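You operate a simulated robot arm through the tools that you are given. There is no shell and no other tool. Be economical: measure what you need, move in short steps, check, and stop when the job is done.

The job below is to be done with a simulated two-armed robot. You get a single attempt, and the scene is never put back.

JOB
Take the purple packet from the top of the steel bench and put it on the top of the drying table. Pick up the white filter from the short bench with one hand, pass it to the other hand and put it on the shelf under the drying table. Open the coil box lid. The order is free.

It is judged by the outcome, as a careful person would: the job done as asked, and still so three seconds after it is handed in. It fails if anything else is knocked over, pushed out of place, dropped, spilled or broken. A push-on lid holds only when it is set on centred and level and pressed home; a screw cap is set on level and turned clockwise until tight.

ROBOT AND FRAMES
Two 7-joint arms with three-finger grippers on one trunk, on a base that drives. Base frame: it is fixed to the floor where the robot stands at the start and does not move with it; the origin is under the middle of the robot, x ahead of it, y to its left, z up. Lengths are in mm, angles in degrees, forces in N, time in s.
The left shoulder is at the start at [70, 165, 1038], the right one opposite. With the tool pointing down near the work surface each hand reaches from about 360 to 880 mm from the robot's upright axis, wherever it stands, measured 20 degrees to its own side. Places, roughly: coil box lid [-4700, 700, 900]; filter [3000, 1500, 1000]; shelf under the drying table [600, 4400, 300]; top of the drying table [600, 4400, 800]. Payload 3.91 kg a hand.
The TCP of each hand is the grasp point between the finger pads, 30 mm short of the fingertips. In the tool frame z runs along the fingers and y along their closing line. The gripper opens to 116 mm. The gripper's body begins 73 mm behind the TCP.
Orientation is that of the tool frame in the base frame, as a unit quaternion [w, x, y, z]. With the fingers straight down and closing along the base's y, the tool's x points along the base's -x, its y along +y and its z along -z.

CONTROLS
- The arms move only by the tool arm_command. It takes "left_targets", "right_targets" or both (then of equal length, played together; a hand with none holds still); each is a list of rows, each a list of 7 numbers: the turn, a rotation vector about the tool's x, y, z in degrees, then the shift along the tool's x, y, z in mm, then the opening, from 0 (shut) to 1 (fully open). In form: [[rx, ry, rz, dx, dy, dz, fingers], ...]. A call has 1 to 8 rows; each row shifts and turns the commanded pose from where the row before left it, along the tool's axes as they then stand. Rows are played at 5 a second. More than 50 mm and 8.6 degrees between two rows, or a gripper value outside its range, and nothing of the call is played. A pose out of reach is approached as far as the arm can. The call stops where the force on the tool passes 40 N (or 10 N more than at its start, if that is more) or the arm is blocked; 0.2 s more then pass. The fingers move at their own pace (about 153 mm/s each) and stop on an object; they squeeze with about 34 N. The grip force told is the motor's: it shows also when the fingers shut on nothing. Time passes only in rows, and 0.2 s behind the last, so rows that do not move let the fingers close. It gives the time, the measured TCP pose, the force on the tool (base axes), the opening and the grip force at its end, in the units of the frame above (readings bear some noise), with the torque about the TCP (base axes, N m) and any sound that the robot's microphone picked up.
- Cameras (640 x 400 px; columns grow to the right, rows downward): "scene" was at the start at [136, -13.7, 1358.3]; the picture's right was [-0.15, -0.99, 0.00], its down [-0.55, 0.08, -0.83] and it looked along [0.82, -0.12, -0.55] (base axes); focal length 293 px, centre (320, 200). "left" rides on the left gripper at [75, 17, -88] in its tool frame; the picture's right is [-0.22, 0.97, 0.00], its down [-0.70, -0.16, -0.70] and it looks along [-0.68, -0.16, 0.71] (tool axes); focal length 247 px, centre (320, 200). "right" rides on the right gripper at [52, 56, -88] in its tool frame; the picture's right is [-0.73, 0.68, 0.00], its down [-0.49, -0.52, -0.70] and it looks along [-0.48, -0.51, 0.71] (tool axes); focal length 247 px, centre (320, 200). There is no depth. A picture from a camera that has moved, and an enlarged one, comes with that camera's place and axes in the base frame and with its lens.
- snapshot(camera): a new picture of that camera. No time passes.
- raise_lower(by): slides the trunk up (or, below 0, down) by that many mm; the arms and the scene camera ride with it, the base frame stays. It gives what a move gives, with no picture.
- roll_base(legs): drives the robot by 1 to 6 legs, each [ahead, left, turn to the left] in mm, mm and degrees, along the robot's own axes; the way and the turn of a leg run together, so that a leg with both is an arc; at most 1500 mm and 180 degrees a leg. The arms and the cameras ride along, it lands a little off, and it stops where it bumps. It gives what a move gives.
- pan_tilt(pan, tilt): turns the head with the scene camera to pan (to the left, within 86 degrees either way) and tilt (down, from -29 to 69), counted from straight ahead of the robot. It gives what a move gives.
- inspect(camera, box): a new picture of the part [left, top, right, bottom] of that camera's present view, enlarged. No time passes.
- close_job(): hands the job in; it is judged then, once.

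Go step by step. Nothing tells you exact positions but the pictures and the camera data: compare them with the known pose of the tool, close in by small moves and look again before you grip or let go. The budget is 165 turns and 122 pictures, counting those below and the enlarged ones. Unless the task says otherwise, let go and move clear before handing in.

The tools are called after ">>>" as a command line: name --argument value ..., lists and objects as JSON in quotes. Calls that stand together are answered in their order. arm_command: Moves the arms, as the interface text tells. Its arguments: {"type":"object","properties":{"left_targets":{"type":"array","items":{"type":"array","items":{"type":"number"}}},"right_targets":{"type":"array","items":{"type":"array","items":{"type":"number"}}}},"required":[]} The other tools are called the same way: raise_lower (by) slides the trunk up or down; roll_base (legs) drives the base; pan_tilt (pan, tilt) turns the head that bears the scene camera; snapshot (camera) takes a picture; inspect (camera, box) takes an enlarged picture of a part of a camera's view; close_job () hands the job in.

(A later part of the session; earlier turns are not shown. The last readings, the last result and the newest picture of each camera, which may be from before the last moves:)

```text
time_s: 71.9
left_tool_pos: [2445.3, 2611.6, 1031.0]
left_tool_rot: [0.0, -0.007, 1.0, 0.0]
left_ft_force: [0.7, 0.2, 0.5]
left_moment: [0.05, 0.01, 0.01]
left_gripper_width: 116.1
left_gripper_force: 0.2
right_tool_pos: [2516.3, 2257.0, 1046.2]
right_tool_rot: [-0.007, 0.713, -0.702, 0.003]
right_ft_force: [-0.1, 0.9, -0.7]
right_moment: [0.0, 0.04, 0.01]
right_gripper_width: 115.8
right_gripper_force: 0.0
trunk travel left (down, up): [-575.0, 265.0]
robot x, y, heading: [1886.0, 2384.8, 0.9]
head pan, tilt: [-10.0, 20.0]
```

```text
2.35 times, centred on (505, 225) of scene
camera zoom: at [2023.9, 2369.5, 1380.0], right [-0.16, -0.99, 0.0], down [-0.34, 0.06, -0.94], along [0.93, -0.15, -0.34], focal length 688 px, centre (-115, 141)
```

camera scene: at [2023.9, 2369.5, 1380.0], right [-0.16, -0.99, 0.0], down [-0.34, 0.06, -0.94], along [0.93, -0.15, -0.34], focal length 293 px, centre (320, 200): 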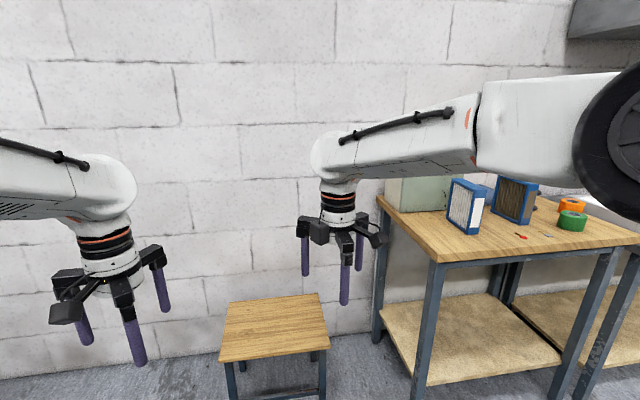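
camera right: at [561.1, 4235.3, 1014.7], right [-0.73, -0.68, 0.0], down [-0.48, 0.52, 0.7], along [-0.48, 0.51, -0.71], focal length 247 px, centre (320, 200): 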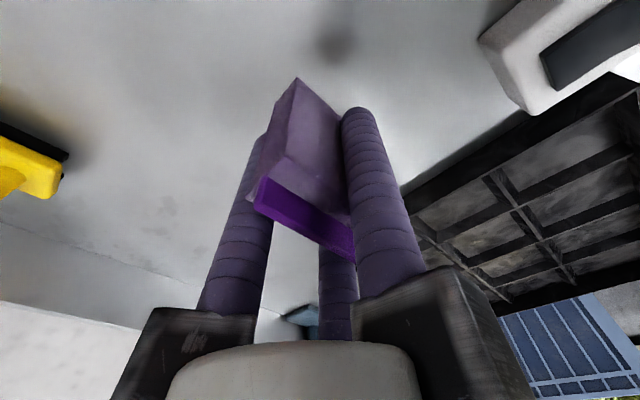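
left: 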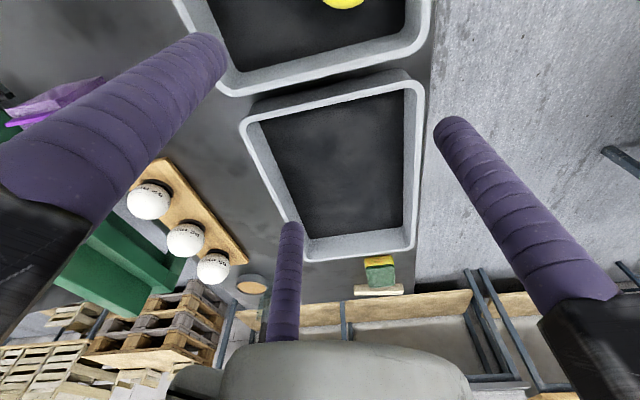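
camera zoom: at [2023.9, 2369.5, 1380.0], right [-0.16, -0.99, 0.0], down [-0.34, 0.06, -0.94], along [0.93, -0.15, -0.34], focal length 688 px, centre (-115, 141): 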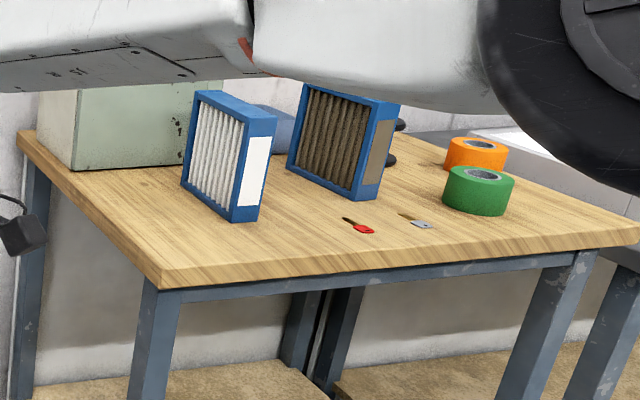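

The white filter (nearer, blue frame) stands with its white face towards +y at about x 2886–3028, y 1625–1688, on the bench. I raise the trunk so the hands clear everything, then drive in front of it.

>>> raise_lower --by 200

>>> roll_base --legs '[[360, 0, -0.8], [0, -800, 0]]'

>>> pan_tilt --pan 5 --tilt 40

>>> snapshot --camera "scene"

>>> snapshot --camera "left"

```text
time_s: 74.0
left_tool_pos: [2447.0, 2613.2, 1228.9]
left_tool_rot: [-0.001, -0.007, 1.0, 0.0]
left_ft_force: [0.5, -0.7, 0.1]
left_moment: [-0.02, 0.01, 0.0]
left_gripper_width: 115.9
left_gripper_force: 0.0
right_tool_pos: [2516.8, 2257.2, 1246.1]
right_tool_rot: [-0.006, 0.712, -0.702, 0.003]
right_ft_force: [-0.2, -0.5, -0.5]
right_moment: [0.0, 0.02, 0.02]
right_gripper_width: 116.2
right_gripper_force: 0.1
trunk travel left (down, up): [-775.0, 65.0]
robot x, y, heading: [1880.6, 2387.8, 0.7]
head pan, tilt: [-10.0, 20.0]
```

```text
time_s: 80.2
left_tool_pos: [2803.0, 1804.4, 1230.3]
left_tool_rot: [0.0, 0.0, 1.0, 0.0]
left_ft_force: [0.7, -0.3, 0.1]
left_moment: [0.0, -0.01, -0.02]
left_gripper_width: 115.9
left_gripper_force: 0.0
right_tool_pos: [2870.8, 1449.7, 1246.5]
right_tool_rot: [0.005, -0.707, 0.707, -0.004]
right_ft_force: [0.1, -0.5, -0.7]
right_moment: [0.02, 0.0, -0.02]
right_gripper_width: 116.0
right_gripper_force: 0.1
trunk travel left (down, up): [-775.0, 65.0]
robot x, y, heading: [2241.2, 1585.8, -0.1]
head pan, tilt: [-10.0, 20.0]
```

```text
time_s: 81.1
left_tool_pos: [2803.0, 1804.6, 1229.4]
left_tool_rot: [0.001, 0.0, 1.0, 0.0]
left_ft_force: [-0.6, 0.5, -0.1]
left_moment: [-0.02, 0.02, -0.01]
left_gripper_width: 116.2
left_gripper_force: 0.1
right_tool_pos: [2870.5, 1447.9, 1246.8]
right_tool_rot: [0.005, -0.707, 0.707, -0.003]
right_ft_force: [0.4, 0.0, 0.4]
right_moment: [-0.01, 0.0, -0.02]
right_gripper_width: 115.7
right_gripper_force: 0.1
trunk travel left (down, up): [-775.0, 65.0]
robot x, y, heading: [2240.6, 1586.9, -0.0]
head pan, tilt: [5.0, 40.0]
```

```text
87 pictures are left
camera scene: at [2372.0, 1591.2, 1548.7], right [0.09, -1.0, 0.0], down [-0.64, -0.05, -0.77], along [0.76, 0.07, -0.64], focal length 293 px, centre (320, 200)
```

scene: 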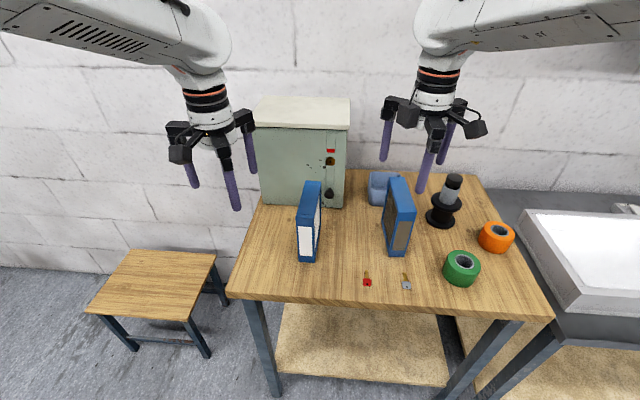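

```text
86 pictures are left
camera left: at [2730.0, 1822.6, 1317.4], right [0.22, 0.97, 0.0], down [0.7, -0.16, 0.7], along [0.68, -0.16, -0.71], focal length 247 px, centre (320, 200)
```

left: 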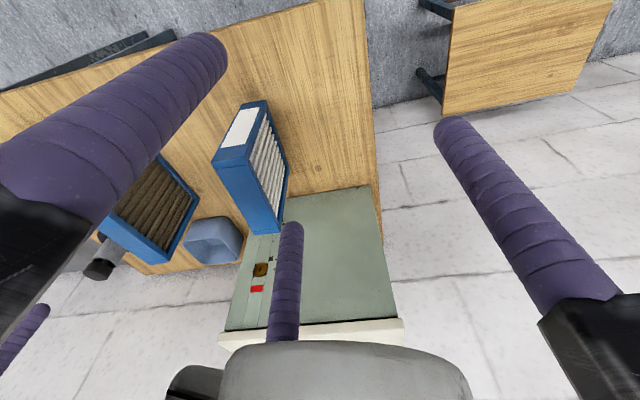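

Both the white filter and the hands are visible. I zoom in on both cameras to triangulate the filter.

>>> inspect --camera "scene" --box '[260, 160, 360, 280]'

>>> inspect --camera "left" --box '[180, 80, 320, 250]'

```text
3.33 times, centred on (310, 220) of scene
camera zoom: at [2372.0, 1591.2, 1548.7], right [0.09, -1.0, 0.0], down [-0.64, -0.05, -0.77], along [0.76, 0.07, -0.64], focal length 975 px, centre (353, 133)
```

zoom: 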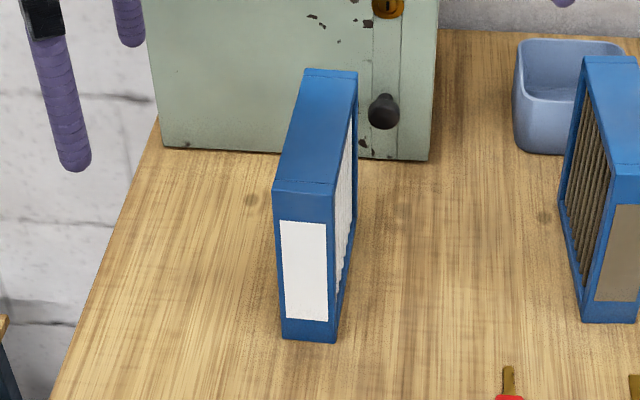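

```text
2.35 times, centred on (250, 165) of left
camera zoom: at [2730.0, 1822.6, 1317.4], right [0.22, 0.97, 0.0], down [0.7, -0.16, 0.7], along [0.68, -0.16, -0.71], focal length 581 px, centre (485, 282)
```

zoom: 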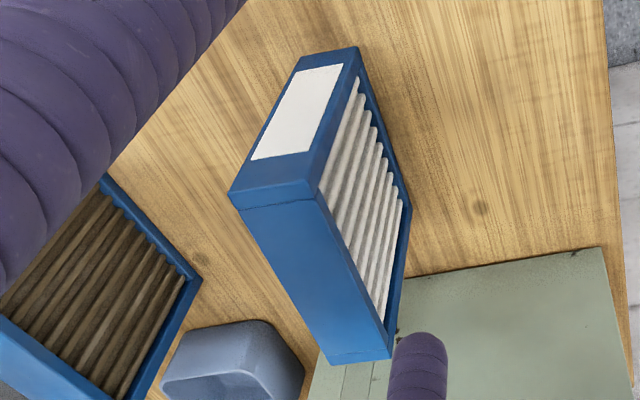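

The filter measures about 147 × 46 × 175 mm: x 2880–3026, y ≈1650–1696, z 890–1065, yawed about −2.4°. I bring the left hand above its far part to leave the near edge free for the right hand.

>>> arm_command --left_targets '[[0, 0, 0, -34.4, -28, 0, 1], [0, 0, 0, -34.4, -28, 0, 1], [0, 0, 0, -34.4, -28, 0, 1], [0, 0, 0, -34.4, -28, 0, 1], [0, 0, 2.4, -33, -28, 0, 1], [0, 0, 0, 0, 0, 40, 1], [0, 0, 0, 0, 0, 40, 1]]'

>>> snapshot --camera "left"

>>> inspect --camera "scene" --box '[240, 100, 400, 280]'

```text
time_s: 82.7
left_tool_pos: [2975.8, 1663.7, 1150.6]
left_tool_rot: [0.0, 0.021, 1.0, 0.0]
left_ft_force: [0.7, 0.5, -0.4]
left_moment: [-0.01, 0.01, 0.01]
left_gripper_width: 116.3
left_gripper_force: 0.1
right_tool_pos: [2871.2, 1448.3, 1245.7]
right_tool_rot: [0.006, -0.707, 0.707, -0.004]
right_ft_force: [-0.1, -0.3, 0.1]
right_moment: [-0.03, -0.01, -0.04]
right_gripper_width: 115.9
right_gripper_force: 0.1
trunk travel left (down, up): [-775.0, 65.0]
robot x, y, heading: [2235.6, 1586.4, 0.3]
head pan, tilt: [5.0, 40.0]
```

```text
83 pictures are left
camera left: at [2901.8, 1685.2, 1238.0], right [0.26, 0.96, 0.0], down [0.69, -0.19, 0.7], along [0.68, -0.19, -0.71], focal length 247 px, centre (320, 200)
```

left: 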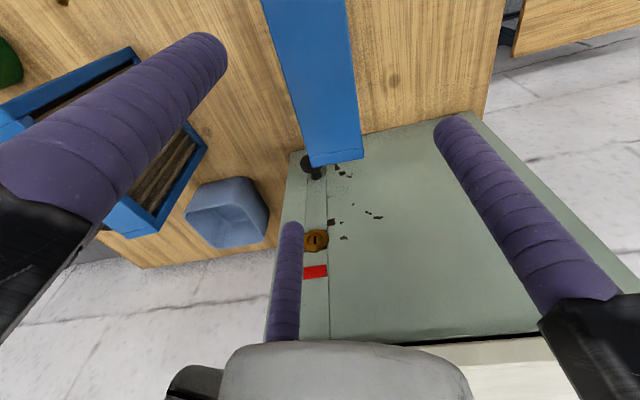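

```text
2.22 times, centred on (320, 190) of scene
camera zoom: at [2372.9, 1591.3, 1548.6], right [0.09, -1.0, 0.0], down [-0.64, -0.06, -0.77], along [0.76, 0.07, -0.64], focal length 650 px, centre (320, 222)
```

zoom: 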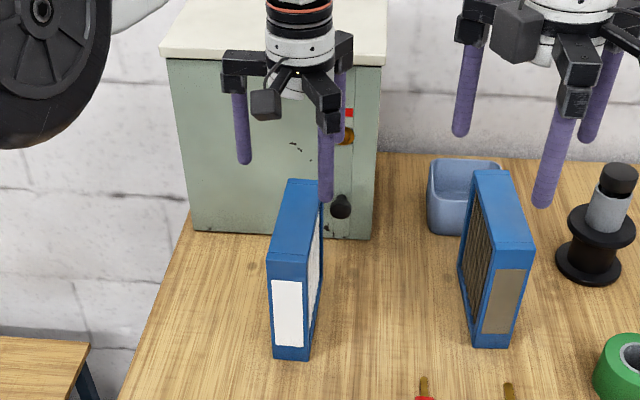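

The far end is centred at y≈1664, so a slight shift of 4 mm is needed. I descend around the filter and look before closing.

>>> arm_command --left_targets '[[0, 0, 0, 0, -4, 30, 1], [0, 0, 0, 0, 0, 30, 1], [0, 0, 0, 0, 0, 30, 1], [0, 0, 0, 0, 0, 30, 1]]'

>>> snapshot --camera "left"

>>> inspect --camera "scene" --box '[240, 100, 400, 280]'

```text
time_s: 83.7
left_tool_pos: [2973.3, 1658.6, 1027.7]
left_tool_rot: [0.0, 0.021, 1.0, 0.0]
left_ft_force: [0.0, -0.8, 0.8]
left_moment: [-0.01, 0.02, 0.01]
left_gripper_width: 116.0
left_gripper_force: 0.1
right_tool_pos: [2870.8, 1450.7, 1246.9]
right_tool_rot: [0.007, -0.706, 0.708, -0.004]
right_ft_force: [0.2, -0.9, 0.0]
right_moment: [0.01, 0.0, 0.02]
right_gripper_width: 115.9
right_gripper_force: 0.3
trunk travel left (down, up): [-775.0, 65.0]
robot x, y, heading: [2239.5, 1585.8, -0.0]
head pan, tilt: [5.0, 40.0]
```

```text
81 pictures are left
camera left: at [2900.4, 1681.3, 1116.3], right [0.26, 0.96, 0.0], down [0.69, -0.19, 0.7], along [0.67, -0.18, -0.71], focal length 247 px, centre (320, 200)
```

left: 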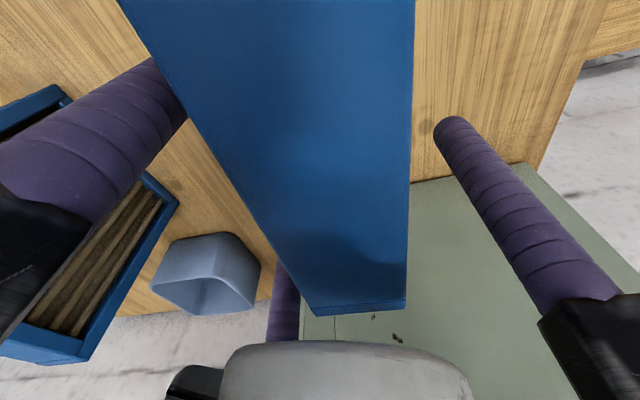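

```text
2.22 times, centred on (320, 190) of scene
camera zoom: at [2373.1, 1591.6, 1548.6], right [0.09, -1.0, 0.0], down [-0.64, -0.06, -0.77], along [0.76, 0.07, -0.64], focal length 650 px, centre (320, 222)
```

zoom: 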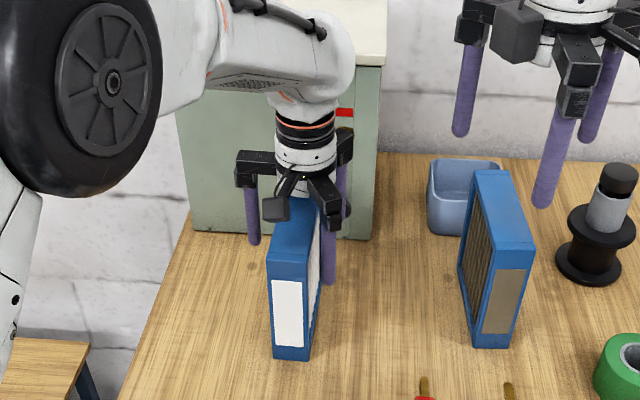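

The filter lies between the fingers. I close the left hand.

>>> arm_command --left_targets '[[0, 0, 0, 0, 0, 0, 0.6], [0, 0, 0, 0, 0, 0, 0.4], [0, 0, 0, 0, 0, 0, 0.2], [0, 0, 0, 0, 0, 0, 0], [0, 0, 0, 0, 0, 0, 0], [0, 0, 0, 0, 0, 0, 0]]'

>>> inspect --camera "scene" --box '[240, 100, 400, 280]'

```text
time_s: 85.1
left_tool_pos: [2974.1, 1660.3, 1029.5]
left_tool_rot: [0.0, 0.021, 1.0, 0.0]
left_ft_force: [-1.0, 0.2, -1.0]
left_moment: [0.04, -0.08, 0.04]
left_gripper_width: 64.6
left_gripper_force: 33.9
right_tool_pos: [2871.3, 1448.9, 1246.2]
right_tool_rot: [0.006, -0.707, 0.707, -0.003]
right_ft_force: [0.1, 0.1, 0.4]
right_moment: [0.0, 0.0, -0.06]
right_gripper_width: 116.1
right_gripper_force: 0.0
trunk travel left (down, up): [-775.0, 65.0]
robot x, y, heading: [2235.9, 1587.8, 0.0]
head pan, tilt: [5.0, 40.0]
```

```text
2.22 times, centred on (320, 190) of scene
camera zoom: at [2372.1, 1591.6, 1548.6], right [0.09, -1.0, 0.0], down [-0.64, -0.06, -0.77], along [0.76, 0.07, -0.64], focal length 650 px, centre (320, 222)
```

zoom: 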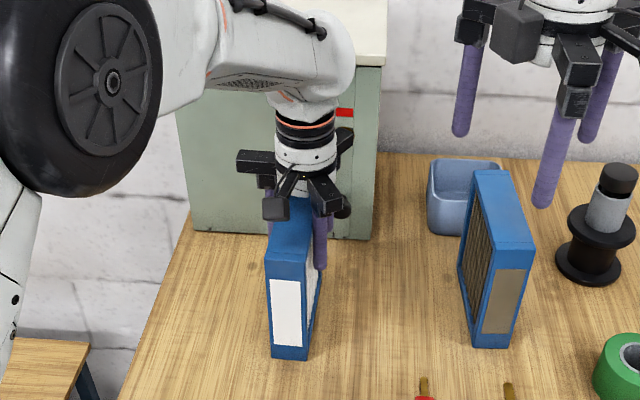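

It is gripped across its ~48 mm thickness. I lift it and check that it hangs straight.

>>> arm_command --left_targets '[[0, 0, 0, 0, 0, -20, 0], [0, 0, 0, 0, 0, -40, 0], [0, 0, 0, 0, 0, -45, 0], [0, 0, 0, 20, 0, -40, 0], [0, 0, 0, 30, 0, -35, 0]]'

>>> snapshot --camera "scene"

```text
time_s: 86.3
left_tool_pos: [2923.0, 1663.0, 1208.8]
left_tool_rot: [0.001, 0.022, 1.0, 0.0]
left_ft_force: [-0.7, -0.4, -1.1]
left_moment: [0.0, -0.1, 0.0]
left_gripper_width: 64.3
left_gripper_force: 34.0
right_tool_pos: [2868.2, 1448.3, 1246.9]
right_tool_rot: [0.007, -0.707, 0.707, -0.004]
right_ft_force: [-1.1, -1.4, 0.4]
right_moment: [0.0, -0.02, 0.03]
right_gripper_width: 116.1
right_gripper_force: 0.0
trunk travel left (down, up): [-775.0, 65.0]
robot x, y, heading: [2238.7, 1581.9, -0.0]
head pan, tilt: [5.0, 40.0]
```

```text
78 pictures are left
camera scene: at [2368.4, 1591.4, 1548.9], right [0.09, -1.0, 0.0], down [-0.64, -0.06, -0.77], along [0.76, 0.07, -0.64], focal length 293 px, centre (320, 200)
```

scene: 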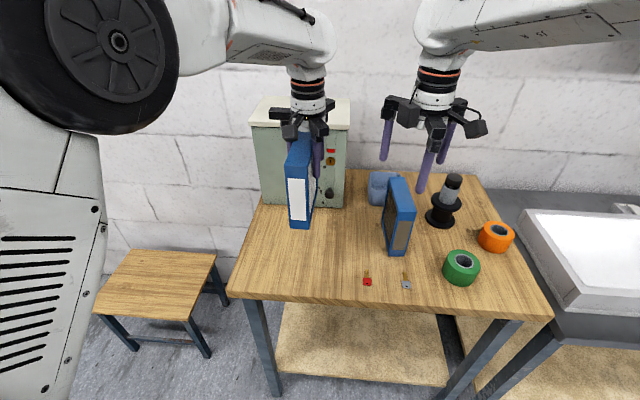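

The filter hangs straight and secure. I drive back to the open aisle and turn left, where there's room for the handover.

>>> roll_base --legs '[[0, 1000, 0], [-200, 0, 90]]'

>>> pan_tilt --pan 0 --tilt 35

>>> snapshot --camera "scene"

```text
time_s: 95.3
left_tool_pos: [2043.0, 3141.6, 1207.0]
left_tool_rot: [0.0, -0.688, 0.726, 0.0]
left_ft_force: [0.6, -0.1, -1.9]
left_moment: [0.04, -0.04, -0.02]
left_gripper_width: 64.3
left_gripper_force: 34.2
right_tool_pos: [2256.9, 3084.7, 1245.2]
right_tool_rot: [-0.006, 1.0, -0.005, -0.002]
right_ft_force: [-0.7, 0.5, 0.0]
right_moment: [0.0, 0.02, 0.03]
right_gripper_width: 116.2
right_gripper_force: 0.1
trunk travel left (down, up): [-775.0, 65.0]
robot x, y, heading: [2117.2, 2461.5, 89.3]
head pan, tilt: [5.0, 40.0]
```

```text
time_s: 95.9
left_tool_pos: [2043.5, 3142.2, 1206.5]
left_tool_rot: [0.0, -0.689, 0.725, 0.0]
left_ft_force: [-0.1, -0.5, -0.6]
left_moment: [0.03, -0.01, 0.04]
left_gripper_width: 64.2
left_gripper_force: 34.1
right_tool_pos: [2256.3, 3083.2, 1245.8]
right_tool_rot: [-0.006, 1.0, -0.006, -0.002]
right_ft_force: [0.7, 0.0, 0.5]
right_moment: [0.05, -0.01, -0.01]
right_gripper_width: 115.8
right_gripper_force: 0.1
trunk travel left (down, up): [-775.0, 65.0]
robot x, y, heading: [2110.6, 2450.2, 89.3]
head pan, tilt: [0.0, 35.0]
```

```text
77 pictures are left
camera scene: at [2113.3, 2592.0, 1556.1], right [1.0, -0.01, 0.0], down [-0.01, -0.57, -0.82], along [0.01, 0.82, -0.57], focal length 293 px, centre (320, 200)
```

scene: 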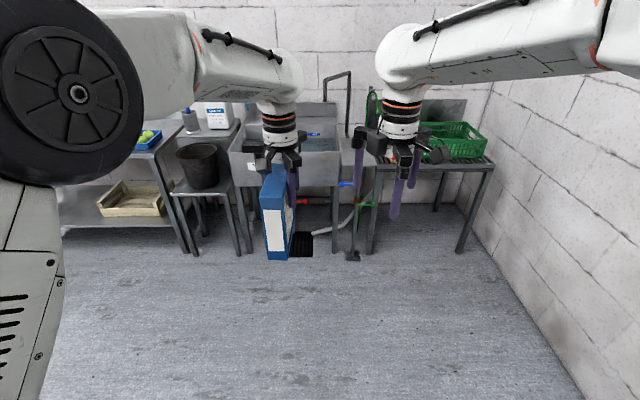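

Now the right hand must point forward to take the filter by its near vertical edge. I move it out to the right and turn the wrist a further −90°.

>>> arm_command --right_targets '[[0, 0, 0, 45, 0, 10, 1], [0, 0, 0, 45, 0, 10, 1], [0, 0, 0, 45, 0, 10, 1], [0, 0, -8.4, 0, 0, 0, 1], [0, 0, -8.4, 0, 0, 0, 1], [0, 0, -8.4, 0, 0, 0, 1], [0, 0, -8.4, 0, 0, 0, 1], [0, 0, -8.4, 0, 0, 0, 1]]'

>>> arm_command --right_targets '[[0, 0, -8.4, 0, 0, 0, 1], [0, 0, -8.4, 0, 0, 0, 1], [0, 0, -8.4, 0, 0, 0, 1], [0, 0, -8.4, 0, 0, 0, 1], [0, 0, -8.4, 0, 0, 0, 1], [0, 0, -6, 0, 0, 0, 1], [0, 0, 0, 0, 0, 0, 1]]'

```text
time_s: 97.7
left_tool_pos: [2043.7, 3141.2, 1205.7]
left_tool_rot: [-0.001, -0.688, 0.725, 0.0]
left_ft_force: [-0.3, 0.5, -1.1]
left_moment: [0.03, -0.02, 0.03]
left_gripper_width: 64.5
left_gripper_force: 34.5
right_tool_pos: [2391.9, 3082.9, 1216.3]
right_tool_rot: [-0.007, 0.935, 0.354, 0.0]
right_ft_force: [0.0, 0.0, -1.0]
right_moment: [-0.01, 0.01, -0.01]
right_gripper_width: 115.9
right_gripper_force: 0.0
trunk travel left (down, up): [-775.0, 65.0]
robot x, y, heading: [2113.9, 2456.1, 89.2]
head pan, tilt: [0.0, 35.0]
```

```text
time_s: 99.3
left_tool_pos: [2043.1, 3141.5, 1205.6]
left_tool_rot: [0.0, -0.688, 0.725, 0.0]
left_ft_force: [-0.1, 0.0, -0.6]
left_moment: [0.08, -0.02, 0.0]
left_gripper_width: 64.3
left_gripper_force: 33.8
right_tool_pos: [2392.1, 3083.1, 1215.4]
right_tool_rot: [-0.005, 0.711, 0.704, 0.003]
right_ft_force: [0.2, -0.2, 0.6]
right_moment: [-0.01, 0.04, 0.01]
right_gripper_width: 116.2
right_gripper_force: 0.0
trunk travel left (down, up): [-775.0, 65.0]
robot x, y, heading: [2113.3, 2454.2, 89.2]
head pan, tilt: [0.0, 35.0]
```

The wrist turned without trouble. Now I pitch the right hand up to point forward.

>>> arm_command --right_targets '[[0, 8.4, 0, 0, 0, 0, 1], [0, 8.4, 0, 0, 0, 0, 1], [0, 8.4, 0, 0, 0, 0, 1], [0, 8.4, 0, 0, 0, 0, 1], [0, 8.4, 0, 0, 0, 0, 1], [0, 8.4, 0, 0, 0, 0, 1], [0, 0, 0, 0, 0, 0, 1]]'

>>> arm_command --right_targets '[[0, 8.4, 0, 0, 0, 0, 1], [0, 8.4, 0, 0, 0, 0, 1], [0, 8.4, 0, 0, 0, 0, 1], [0, 8.4, 0, 0, 0, 0, 1], [0, 6, 0, 0, 0, 0, 1], [0, 0, 0, 0, 0, 0, 1]]'

>>> snapshot --camera "scene"

>>> snapshot --camera "right"

```text
time_s: 100.9
left_tool_pos: [2042.6, 3140.3, 1206.6]
left_tool_rot: [0.0, -0.689, 0.725, 0.0]
left_ft_force: [-0.6, 0.8, -1.5]
left_moment: [0.05, -0.04, 0.0]
left_gripper_width: 64.2
left_gripper_force: 34.1
right_tool_pos: [2391.5, 3083.4, 1215.8]
right_tool_rot: [-0.305, 0.641, 0.634, 0.307]
right_ft_force: [0.2, 0.1, 0.4]
right_moment: [0.0, 0.0, 0.0]
right_gripper_width: 116.3
right_gripper_force: 0.0
trunk travel left (down, up): [-775.0, 65.0]
robot x, y, heading: [2111.5, 2453.8, 89.5]
head pan, tilt: [0.0, 35.0]
```

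```text
time_s: 102.3
left_tool_pos: [2041.5, 3141.6, 1206.9]
left_tool_rot: [0.0, -0.688, 0.725, 0.0]
left_ft_force: [-1.3, -0.3, -1.8]
left_moment: [0.06, -0.04, 0.01]
left_gripper_width: 64.2
left_gripper_force: 34.2
right_tool_pos: [2383.1, 3082.0, 1208.8]
right_tool_rot: [-0.491, 0.512, 0.505, 0.492]
right_ft_force: [-1.6, 0.2, 0.2]
right_moment: [0.02, -0.03, 0.0]
right_gripper_width: 116.2
right_gripper_force: 0.0
right hand out of reach, approached as far as the arm can: row 5
trunk travel left (down, up): [-775.0, 65.0]
robot x, y, heading: [2118.6, 2453.3, 89.6]
head pan, tilt: [0.0, 35.0]
```

```text
76 pictures are left
camera scene: at [2111.1, 2591.6, 1556.2], right [1.0, -0.01, 0.0], down [-0.01, -0.57, -0.82], along [0.01, 0.82, -0.57], focal length 293 px, centre (320, 200)
```

scene: 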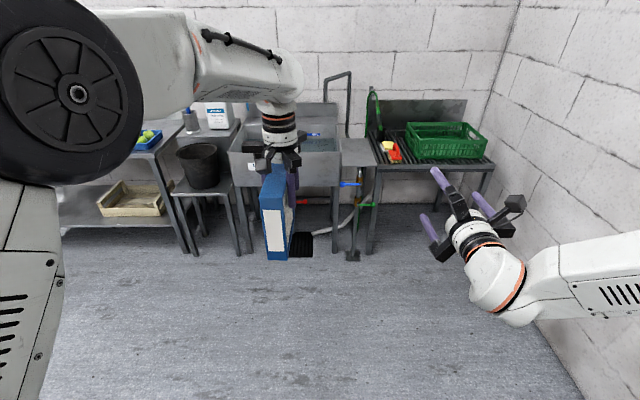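

```text
75 pictures are left
camera right: at [2438.9, 2996.2, 1263.1], right [0.68, -0.03, -0.74], down [-0.53, -0.71, -0.46], along [-0.51, 0.7, -0.5], focal length 247 px, centre (320, 200)
```

right: 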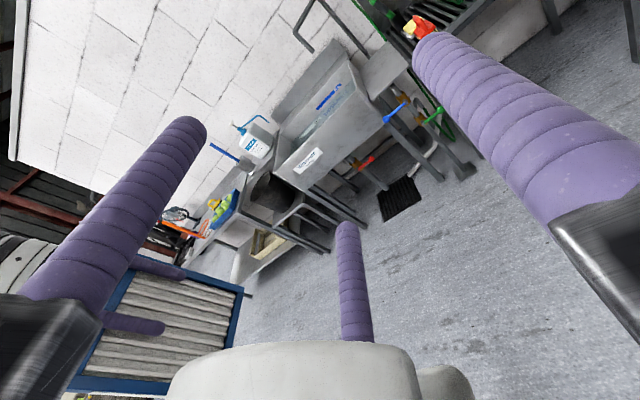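

The right hand points forward with its camera upwards. I bring the filter to the centre and a bit farther out with the left hand, then slide the right hand behind its near edge.

>>> arm_command --left_targets '[[0, 0, -0.8, -28, -22, 0, 0], [0, 0, -0.8, -28, -22, 0, 0], [0, 0, -0.8, -28, -22, 0, 0]]'

>>> arm_command --right_targets '[[0, 1, 0, -13, -35, 0, 1], [0, 1, 0, -13, -35, 0, 1], [0, 0, 0, -13, -35, 0, 1], [0, 0, 0, -13, -35, 0, 1], [0, 0, 0, -13, -35, 0, 1], [0, 0, 0, -12, -30, 0, 1]]'

>>> snapshot --camera "scene"

>>> snapshot --camera "right"

```text
time_s: 103.1
left_tool_pos: [2115.6, 3221.8, 1205.7]
left_tool_rot: [-0.004, -0.703, 0.711, -0.001]
left_ft_force: [-0.4, 3.7, 9.1]
left_moment: [-0.2, -0.06, 0.02]
left_gripper_width: 64.3
left_gripper_force: 34.0
right_tool_pos: [2388.2, 3087.4, 1205.5]
right_tool_rot: [-0.49, 0.514, 0.504, 0.491]
right_ft_force: [1.1, 1.7, -0.7]
right_moment: [0.14, -0.02, 0.04]
right_gripper_width: 115.9
right_gripper_force: 0.1
trunk travel left (down, up): [-775.0, 65.0]
robot x, y, heading: [2111.9, 2451.0, 89.1]
head pan, tilt: [0.0, 35.0]
```

```text
time_s: 104.5
left_tool_pos: [2112.5, 3221.6, 1208.5]
left_tool_rot: [0.001, -0.704, 0.711, -0.001]
left_ft_force: [-0.1, 0.3, -1.0]
left_moment: [-0.01, -0.06, -0.04]
left_gripper_width: 64.3
left_gripper_force: 34.2
right_tool_pos: [2182.9, 3087.4, 1138.7]
right_tool_rot: [-0.509, 0.492, 0.484, 0.514]
right_ft_force: [-0.1, -0.5, 0.3]
right_moment: [-0.03, -0.03, -0.01]
right_gripper_width: 116.0
right_gripper_force: 0.1
trunk travel left (down, up): [-775.0, 65.0]
robot x, y, heading: [2114.9, 2453.5, 89.4]
head pan, tilt: [0.0, 35.0]
```

```text
74 pictures are left
camera scene: at [2110.9, 2591.7, 1556.2], right [1.0, -0.01, 0.0], down [-0.01, -0.57, -0.82], along [0.01, 0.82, -0.57], focal length 293 px, centre (320, 200)
```

scene: 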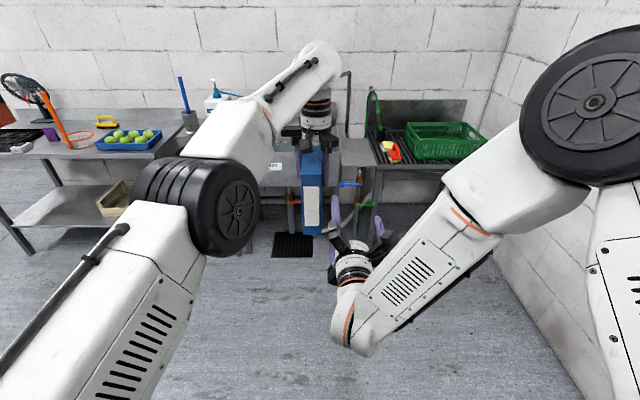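

```text
73 pictures are left
camera right: at [2238.5, 2996.6, 1186.6], right [0.68, 0.03, -0.73], down [-0.53, -0.67, -0.52], along [-0.5, 0.74, -0.44], focal length 247 px, centre (320, 200)
```

right: 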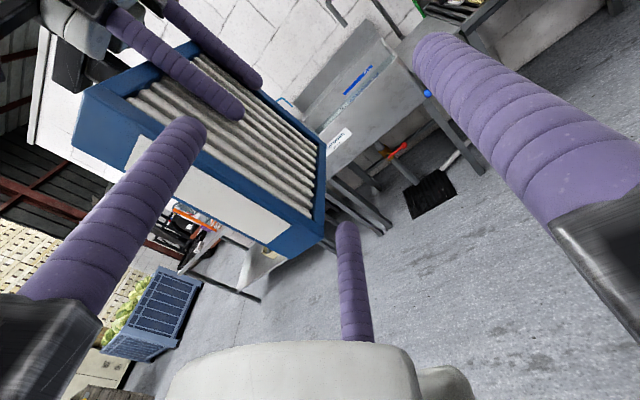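

The right hand is just in front of the filter's near edge, still about 87 mm to the right. I finish the lateral alignment with a little pull-back and level it.

>>> arm_command --right_targets '[[0, -2.7, 0, -5, -20, -8, 1], [0, 0, 0, -3, -35, 0, 1], [0, 0, 0, 0, -32, 0, 1], [0, 0, 0, 0, 0, 0, 1]]'

>>> snapshot --camera "right"

>>> inspect --camera "scene" --box '[240, 90, 420, 270]'

```text
time_s: 105.5
left_tool_pos: [2116.0, 3222.9, 1208.6]
left_tool_rot: [0.0, -0.703, 0.711, 0.001]
left_ft_force: [0.0, 0.1, -1.7]
left_moment: [0.03, -0.02, 0.01]
left_gripper_width: 64.4
left_gripper_force: 34.2
right_tool_pos: [2111.5, 3086.7, 1131.6]
right_tool_rot: [-0.496, 0.519, 0.486, 0.498]
right_ft_force: [-0.4, -0.9, 0.1]
right_moment: [-0.01, 0.0, 0.01]
right_gripper_width: 116.1
right_gripper_force: 0.0
trunk travel left (down, up): [-775.0, 65.0]
robot x, y, heading: [2113.6, 2454.5, 89.2]
head pan, tilt: [0.0, 35.0]
```

```text
72 pictures are left
camera right: at [2167.4, 2997.2, 1183.3], right [0.66, -0.03, -0.75], down [-0.56, -0.69, -0.46], along [-0.5, 0.73, -0.47], focal length 247 px, centre (320, 200)
```

right: 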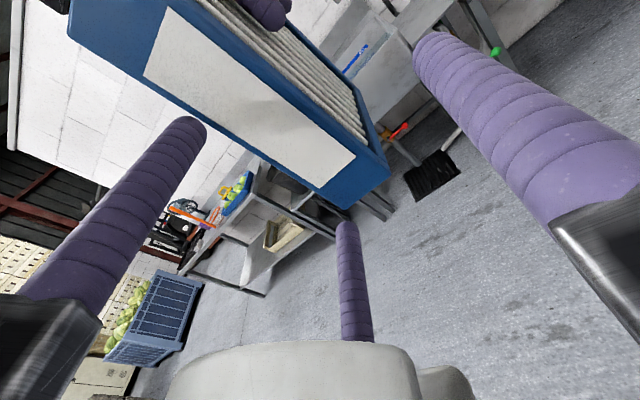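

```text
2.22 times, centred on (330, 180) of scene
camera zoom: at [2115.2, 2592.5, 1556.1], right [1.0, -0.01, 0.0], down [-0.01, -0.57, -0.82], along [0.01, 0.82, -0.57], focal length 650 px, centre (298, 244)
```

zoom: 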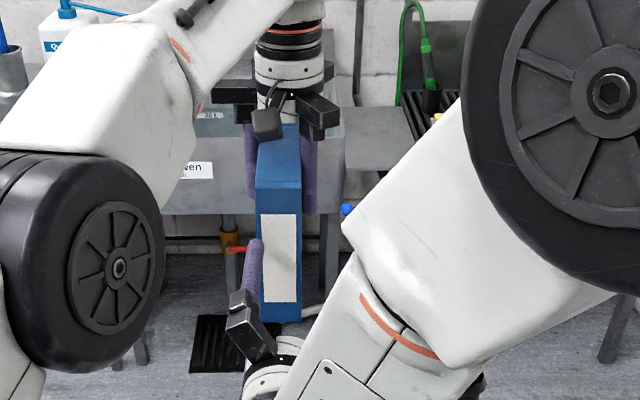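

I zoom in on the right camera to check the alignment of the near edge between thumb and fingers.

>>> inspect --camera "right" --box '[140, 0, 460, 240]'

```text
1.67 times, centred on (300, 120) of right
camera zoom: at [2167.4, 2997.2, 1183.3], right [0.66, -0.03, -0.75], down [-0.56, -0.69, -0.46], along [-0.5, 0.73, -0.47], focal length 412 px, centre (353, 333)
```

zoom: 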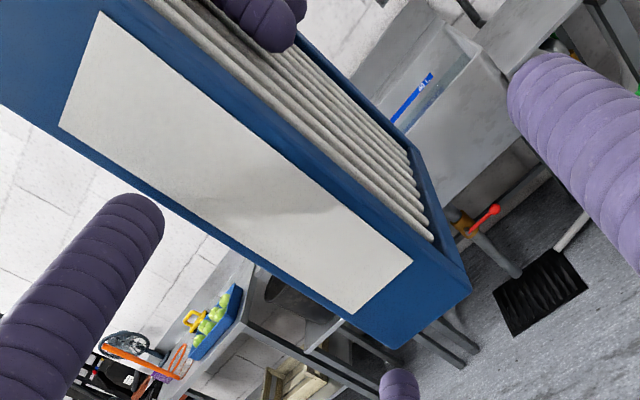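

The filter spans X 2083–2126 at its near edge. I correct yaw and roll slightly, shift 16 mm left and advance in steps.

>>> arm_command --right_targets '[[1.4, 0, -1.8, 0, -16, 0, 1], [0, 0, 0, 0, 0, 0, 1]]'

>>> arm_command --right_targets '[[0, 0, 0, 0, 0, 25, 1], [0, 0, 0, 0, 0, 22, 1], [0, 0, 0, 0, 0, 20, 1], [0, 0, 0, 0, 0, 0, 1]]'

>>> snapshot --camera "right"

>>> inspect --camera "scene" --box '[240, 90, 420, 270]'

```text
time_s: 106.1
left_tool_pos: [2115.7, 3220.9, 1212.2]
left_tool_rot: [0.001, -0.704, 0.71, 0.001]
left_ft_force: [9.7, 35.7, 8.9]
left_moment: [-0.28, 0.18, -0.06]
left_gripper_width: 64.6
left_gripper_force: 34.3
right_tool_pos: [2115.5, 3095.4, 1135.0]
right_tool_rot: [-0.491, 0.535, 0.481, 0.491]
right_ft_force: [-10.3, -36.1, -11.0]
right_moment: [1.76, -1.01, 1.33]
right_gripper_width: 113.0
right_gripper_force: 0.1
trunk travel left (down, up): [-775.0, 65.0]
robot x, y, heading: [2109.8, 2454.5, 89.2]
head pan, tilt: [0.0, 35.0]
```

```text
time_s: 107.3
left_tool_pos: [2114.5, 3220.3, 1207.5]
left_tool_rot: [-0.001, -0.703, 0.711, 0.0]
left_ft_force: [0.5, 0.7, -1.1]
left_moment: [-0.03, -0.03, -0.03]
left_gripper_width: 53.9
left_gripper_force: 34.3
right_tool_pos: [2114.6, 3165.0, 1148.9]
right_tool_rot: [-0.499, 0.525, 0.475, 0.499]
right_ft_force: [0.8, 0.3, -0.4]
right_moment: [-0.01, 0.0, 0.0]
right_gripper_width: 116.1
right_gripper_force: 0.1
trunk travel left (down, up): [-775.0, 65.0]
robot x, y, heading: [2114.4, 2454.0, 89.5]
head pan, tilt: [0.0, 35.0]
stopped in row 4 (right hand): the arm was blocked; the commanded pose is now the measured one
```

```text
69 pictures are left
camera right: at [2169.1, 3074.6, 1198.5], right [0.64, -0.04, -0.77], down [-0.58, -0.67, -0.46], along [-0.5, 0.74, -0.45], focal length 247 px, centre (320, 200)
```

right: 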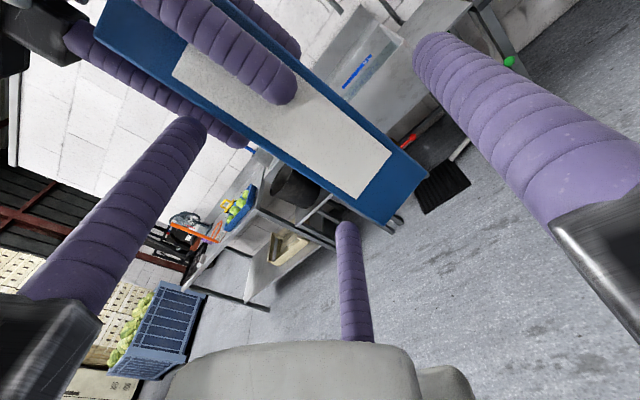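

```text
2.22 times, centred on (330, 180) of scene
camera zoom: at [2113.7, 2592.4, 1556.1], right [1.0, -0.01, 0.0], down [-0.01, -0.57, -0.82], along [0.01, 0.82, -0.57], focal length 650 px, centre (298, 244)
```

zoom: 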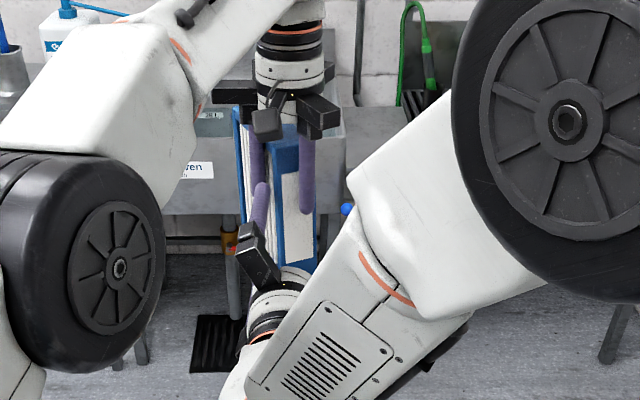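

There was contact: the filter seems to have turned in the left hand. I stop and look closely before anything else.

>>> inspect --camera "right" --box '[60, 0, 440, 240]'

>>> snapshot --camera "left"

>>> inspect --camera "scene" --box '[290, 110, 390, 210]'

```text
1.67 times, centred on (250, 120) of right
camera zoom: at [2169.1, 3074.6, 1198.5], right [0.64, -0.04, -0.77], down [-0.58, -0.67, -0.46], along [-0.5, 0.74, -0.45], focal length 412 px, centre (437, 333)
```

zoom: 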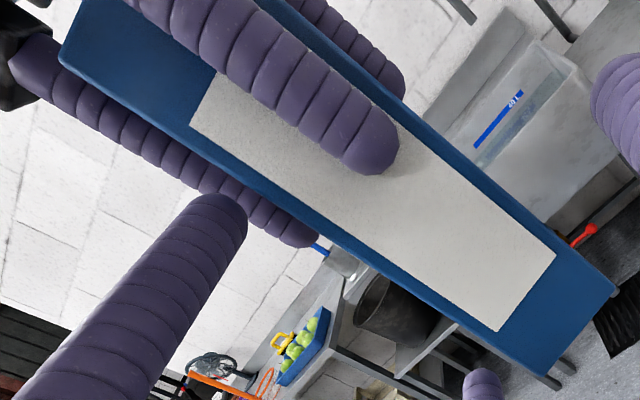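

```text
66 pictures are left
camera left: at [2097.3, 3148.0, 1295.7], right [-0.97, 0.24, 0.0], down [0.17, 0.7, 0.7], along [0.16, 0.68, -0.72], focal length 247 px, centre (320, 200)
```

left: 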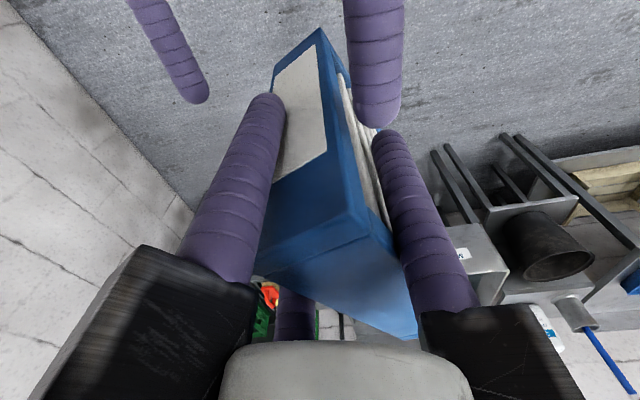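

```text
4.00 times, centred on (340, 160) of scene
camera zoom: at [2113.7, 2592.4, 1556.1], right [1.0, -0.01, 0.0], down [-0.01, -0.57, -0.82], along [0.01, 0.82, -0.57], focal length 1170 px, centre (240, 360)
```

zoom: 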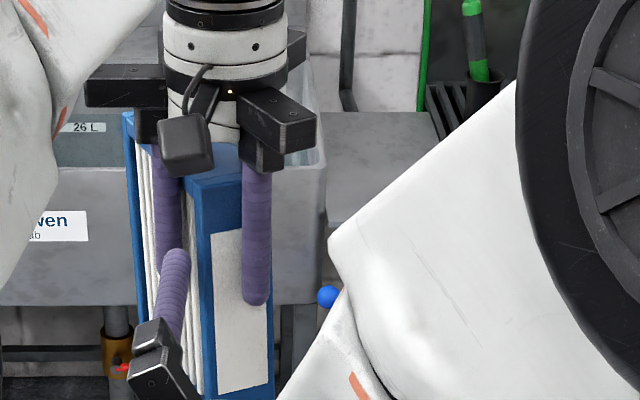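

The filter was pushed ~80 mm forward and yawed in the left hand but is still held. I back the right hand away and look again.

>>> arm_command --right_targets '[[0, 0, 0, 0, 0, -25, 1], [0, 0, 0, 0, 0, -25, 1], [0, 0, 0, 0, 20, -20, 1], [0, 0, 0, -10, 45, 0, 1], [0, 0, 0, -10, 45, 0, 1], [0, 0, 0, -10, 45, 0, 1]]'

>>> snapshot --camera "right"

>>> inspect --camera "scene" --box '[260, 100, 420, 240]'

```text
time_s: 108.2
left_tool_pos: [2115.4, 3221.3, 1208.2]
left_tool_rot: [-0.001, -0.703, 0.711, 0.0]
left_ft_force: [0.9, 0.5, -1.6]
left_moment: [-0.05, 0.0, -0.05]
left_gripper_width: 53.5
left_gripper_force: 33.6
right_tool_pos: [2159.1, 3089.3, 1078.7]
right_tool_rot: [-0.46, 0.595, 0.475, 0.457]
right_ft_force: [-1.1, 0.5, -0.5]
right_moment: [0.0, 0.01, 0.03]
right_gripper_width: 116.0
right_gripper_force: 0.0
trunk travel left (down, up): [-775.0, 65.0]
robot x, y, heading: [2111.6, 2454.9, 89.3]
head pan, tilt: [0.0, 35.0]
stopped in row 4 (right hand): the arm was blocked; the commanded pose is now the measured one
```

```text
64 pictures are left
camera right: at [2212.3, 3003.7, 1137.7], right [0.58, -0.19, -0.8], down [-0.65, -0.69, -0.31], along [-0.49, 0.7, -0.52], focal length 247 px, centre (320, 200)
```

right: 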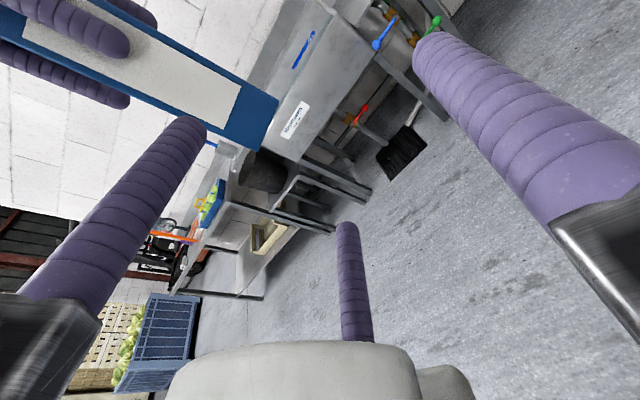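

```text
2.86 times, centred on (340, 170) of scene
camera zoom: at [2114.3, 2591.6, 1556.2], right [1.0, -0.01, 0.0], down [-0.01, -0.57, -0.82], along [0.01, 0.82, -0.57], focal length 836 px, centre (263, 286)
```

zoom: 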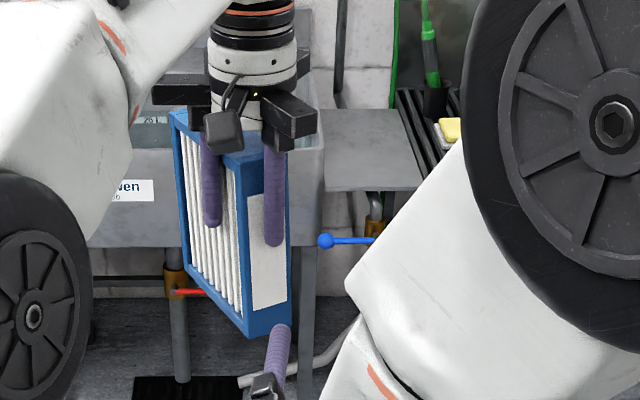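

The right arm ran into its joint limits when pointing forward so close in. A better exchange: turn the left hand so the filter's free end points to the right, and let the right hand, pointing left, take that end. First I move the right hand out to the right.

>>> arm_command --right_targets '[[0, 0, 0, 0, 40, 0, 1], [0, 0, 0, 5, 40, 10, 1], [0, 0, 0, 5, 40, 10, 1], [0, 0, 0, 5, 40, 10, 1], [0, 0, 0, 5, 40, 10, 1], [0, 0, 0, 5, 40, 0, 1]]'

>>> snapshot --camera "scene"

```text
time_s: 109.6
left_tool_pos: [2116.0, 3222.0, 1207.4]
left_tool_rot: [-0.001, -0.702, 0.712, -0.001]
left_ft_force: [0.4, -0.2, -0.5]
left_moment: [-0.05, 0.02, -0.02]
left_gripper_width: 53.5
left_gripper_force: 33.6
right_tool_pos: [2402.4, 3103.2, 1069.2]
right_tool_rot: [-0.46, 0.592, 0.477, 0.459]
right_ft_force: [0.7, -0.1, 0.2]
right_moment: [0.02, -0.01, 0.02]
right_gripper_width: 116.1
right_gripper_force: 0.1
trunk travel left (down, up): [-775.0, 65.0]
robot x, y, heading: [2111.8, 2449.5, 89.1]
head pan, tilt: [0.0, 35.0]
```

```text
62 pictures are left
camera scene: at [2115.8, 2592.2, 1556.1], right [1.0, -0.01, 0.0], down [-0.01, -0.57, -0.82], along [0.01, 0.82, -0.57], focal length 293 px, centre (320, 200)
```

scene: 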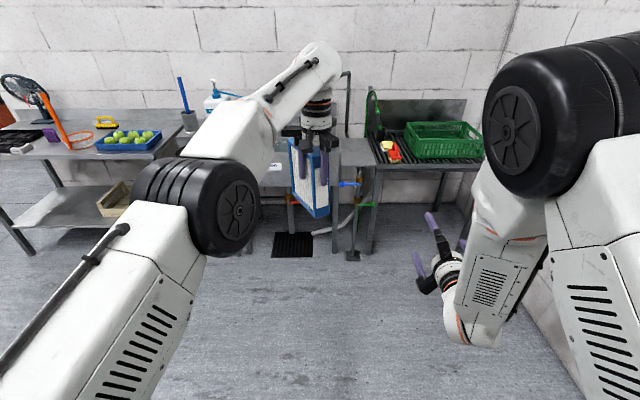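

Now I turn the left hand clockwise with the filter and yaw the right hand to the left, at a safe distance from each other.

>>> arm_command --left_targets '[[0, 0, 8.4, 0, 0, 0, 0], [0, 0, 8.4, 0, 0, 0, 0], [0, 0, 8.4, 0, 0, 0, 0], [0, 0, 8.4, 0, 0, 0, 0], [0, 0, 8.4, 0, 0, 0, 0], [0, 0, 8.4, 0, 0, 0, 0], [0, 0, 8.4, 0, 0, 0, 0]]' --right_targets '[[8.4, 0, 0, 0, 0, 0, 1], [8.4, 0, 0, 0, 0, 0, 1], [8.4, 0, 0, 0, 0, 0, 1], [8.4, 0, 0, 0, 0, 0, 1], [8.4, 0, 0, 0, 0, 0, 1], [8.4, 0, 0, 0, 0, 0, 1], [8.4, 0, 0, 0, 0, 0, 1]]'

>>> snapshot --camera "scene"

```text
time_s: 111.2
left_tool_pos: [2116.5, 3221.3, 1207.8]
left_tool_rot: [-0.002, -0.262, 0.965, -0.001]
left_ft_force: [1.0, 0.3, -2.2]
left_moment: [-0.06, 0.05, 0.02]
left_gripper_width: 53.4
left_gripper_force: 33.8
right_tool_pos: [2401.7, 3103.6, 1072.1]
right_tool_rot: [0.692, -0.289, -0.641, -0.164]
right_ft_force: [-0.6, 0.2, 0.1]
right_moment: [0.0, -0.01, 0.06]
right_gripper_width: 116.1
right_gripper_force: 0.0
trunk travel left (down, up): [-775.0, 65.0]
robot x, y, heading: [2112.5, 2454.0, 89.4]
head pan, tilt: [0.0, 35.0]
```

```text
61 pictures are left
camera scene: at [2115.5, 2593.1, 1556.1], right [1.0, -0.01, 0.0], down [-0.01, -0.57, -0.82], along [0.01, 0.82, -0.57], focal length 293 px, centre (320, 200)
```

scene: 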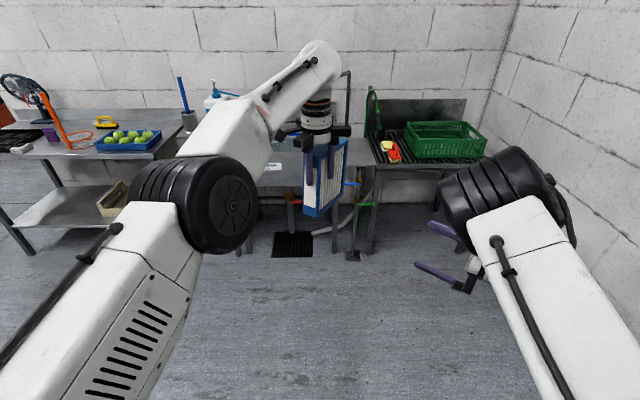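

Both turns work. I continue: filter further clockwise, right hand a bit more left and un-rolled.

>>> arm_command --left_targets '[[0, 0, 8.4, 0, 0, 0, 0], [0, 0, 8.4, 0, 0, 0, 0], [0, 0, 8.4, 0, 0, 0, 0], [0, 0, 8.4, 0, 0, 0, 0], [0, 0, 8.4, 0, 0, 0, 0], [0, 0, 8.4, 0, 0, 0, 0], [0, 0, 8.4, 0, 0, 0, 0]]' --right_targets '[[0, 0, -5.5, 0, 0, 0, 1], [0, 0, -5.5, 0, 0, 0, 1], [8.4, 0, 0, 0, 0, 0, 1], [8.4, 0, 0, 0, 0, 0, 1], [0, 0, 0, 0, 0, 0, 1], [0, 0, 0, 0, 0, 0, 1], [0, 0, 0, 0, 0, 0, 1]]'

>>> snapshot --camera "scene"

>>> snapshot --camera "right"

>>> snapshot --camera "left"

```text
time_s: 112.8
left_tool_pos: [2115.1, 3221.8, 1207.2]
left_tool_rot: [0.0, 0.246, 0.969, -0.001]
left_ft_force: [-0.3, 0.1, -1.0]
left_moment: [-0.01, 0.07, -0.02]
left_gripper_width: 53.4
left_gripper_force: 34.2
right_tool_pos: [2383.3, 3135.3, 1064.2]
right_tool_rot: [0.697, -0.129, -0.693, -0.132]
right_ft_force: [0.2, 0.4, 0.6]
right_moment: [0.0, 0.04, 0.02]
right_gripper_width: 115.9
right_gripper_force: 0.1
right hand out of reach, approached as far as the arm can: row 4
trunk travel left (down, up): [-775.0, 65.0]
robot x, y, heading: [2116.0, 2451.8, 89.5]
head pan, tilt: [0.0, 35.0]
```

```text
60 pictures are left
camera scene: at [2113.3, 2593.2, 1556.0], right [1.0, -0.01, 0.0], down [-0.01, -0.57, -0.82], along [0.01, 0.82, -0.57], focal length 293 px, centre (320, 200)
```

scene: 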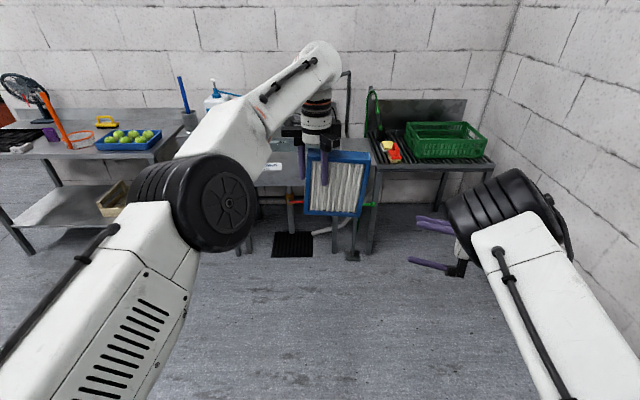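

```text
59 pictures are left
camera right: at [2486.8, 3155.8, 1115.8], right [0.24, 0.64, -0.73], down [0.46, -0.74, -0.49], along [-0.85, -0.22, -0.47], focal length 247 px, centre (320, 200)
```

right: 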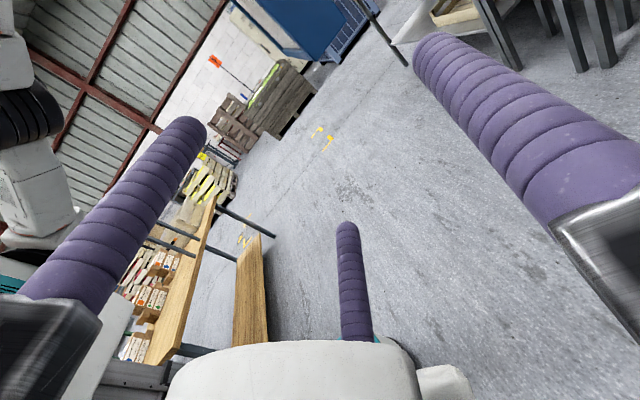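

```text
58 pictures are left
camera left: at [2057.3, 3273.5, 1295.6], right [0.66, 0.75, 0.0], down [0.54, -0.47, 0.7], along [0.52, -0.46, -0.71], focal length 247 px, centre (320, 200)
```

left: 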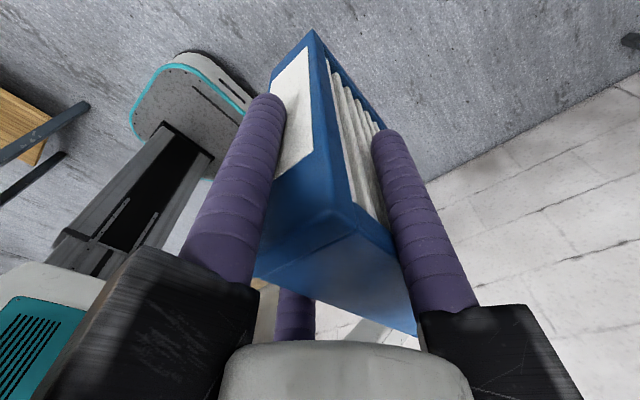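

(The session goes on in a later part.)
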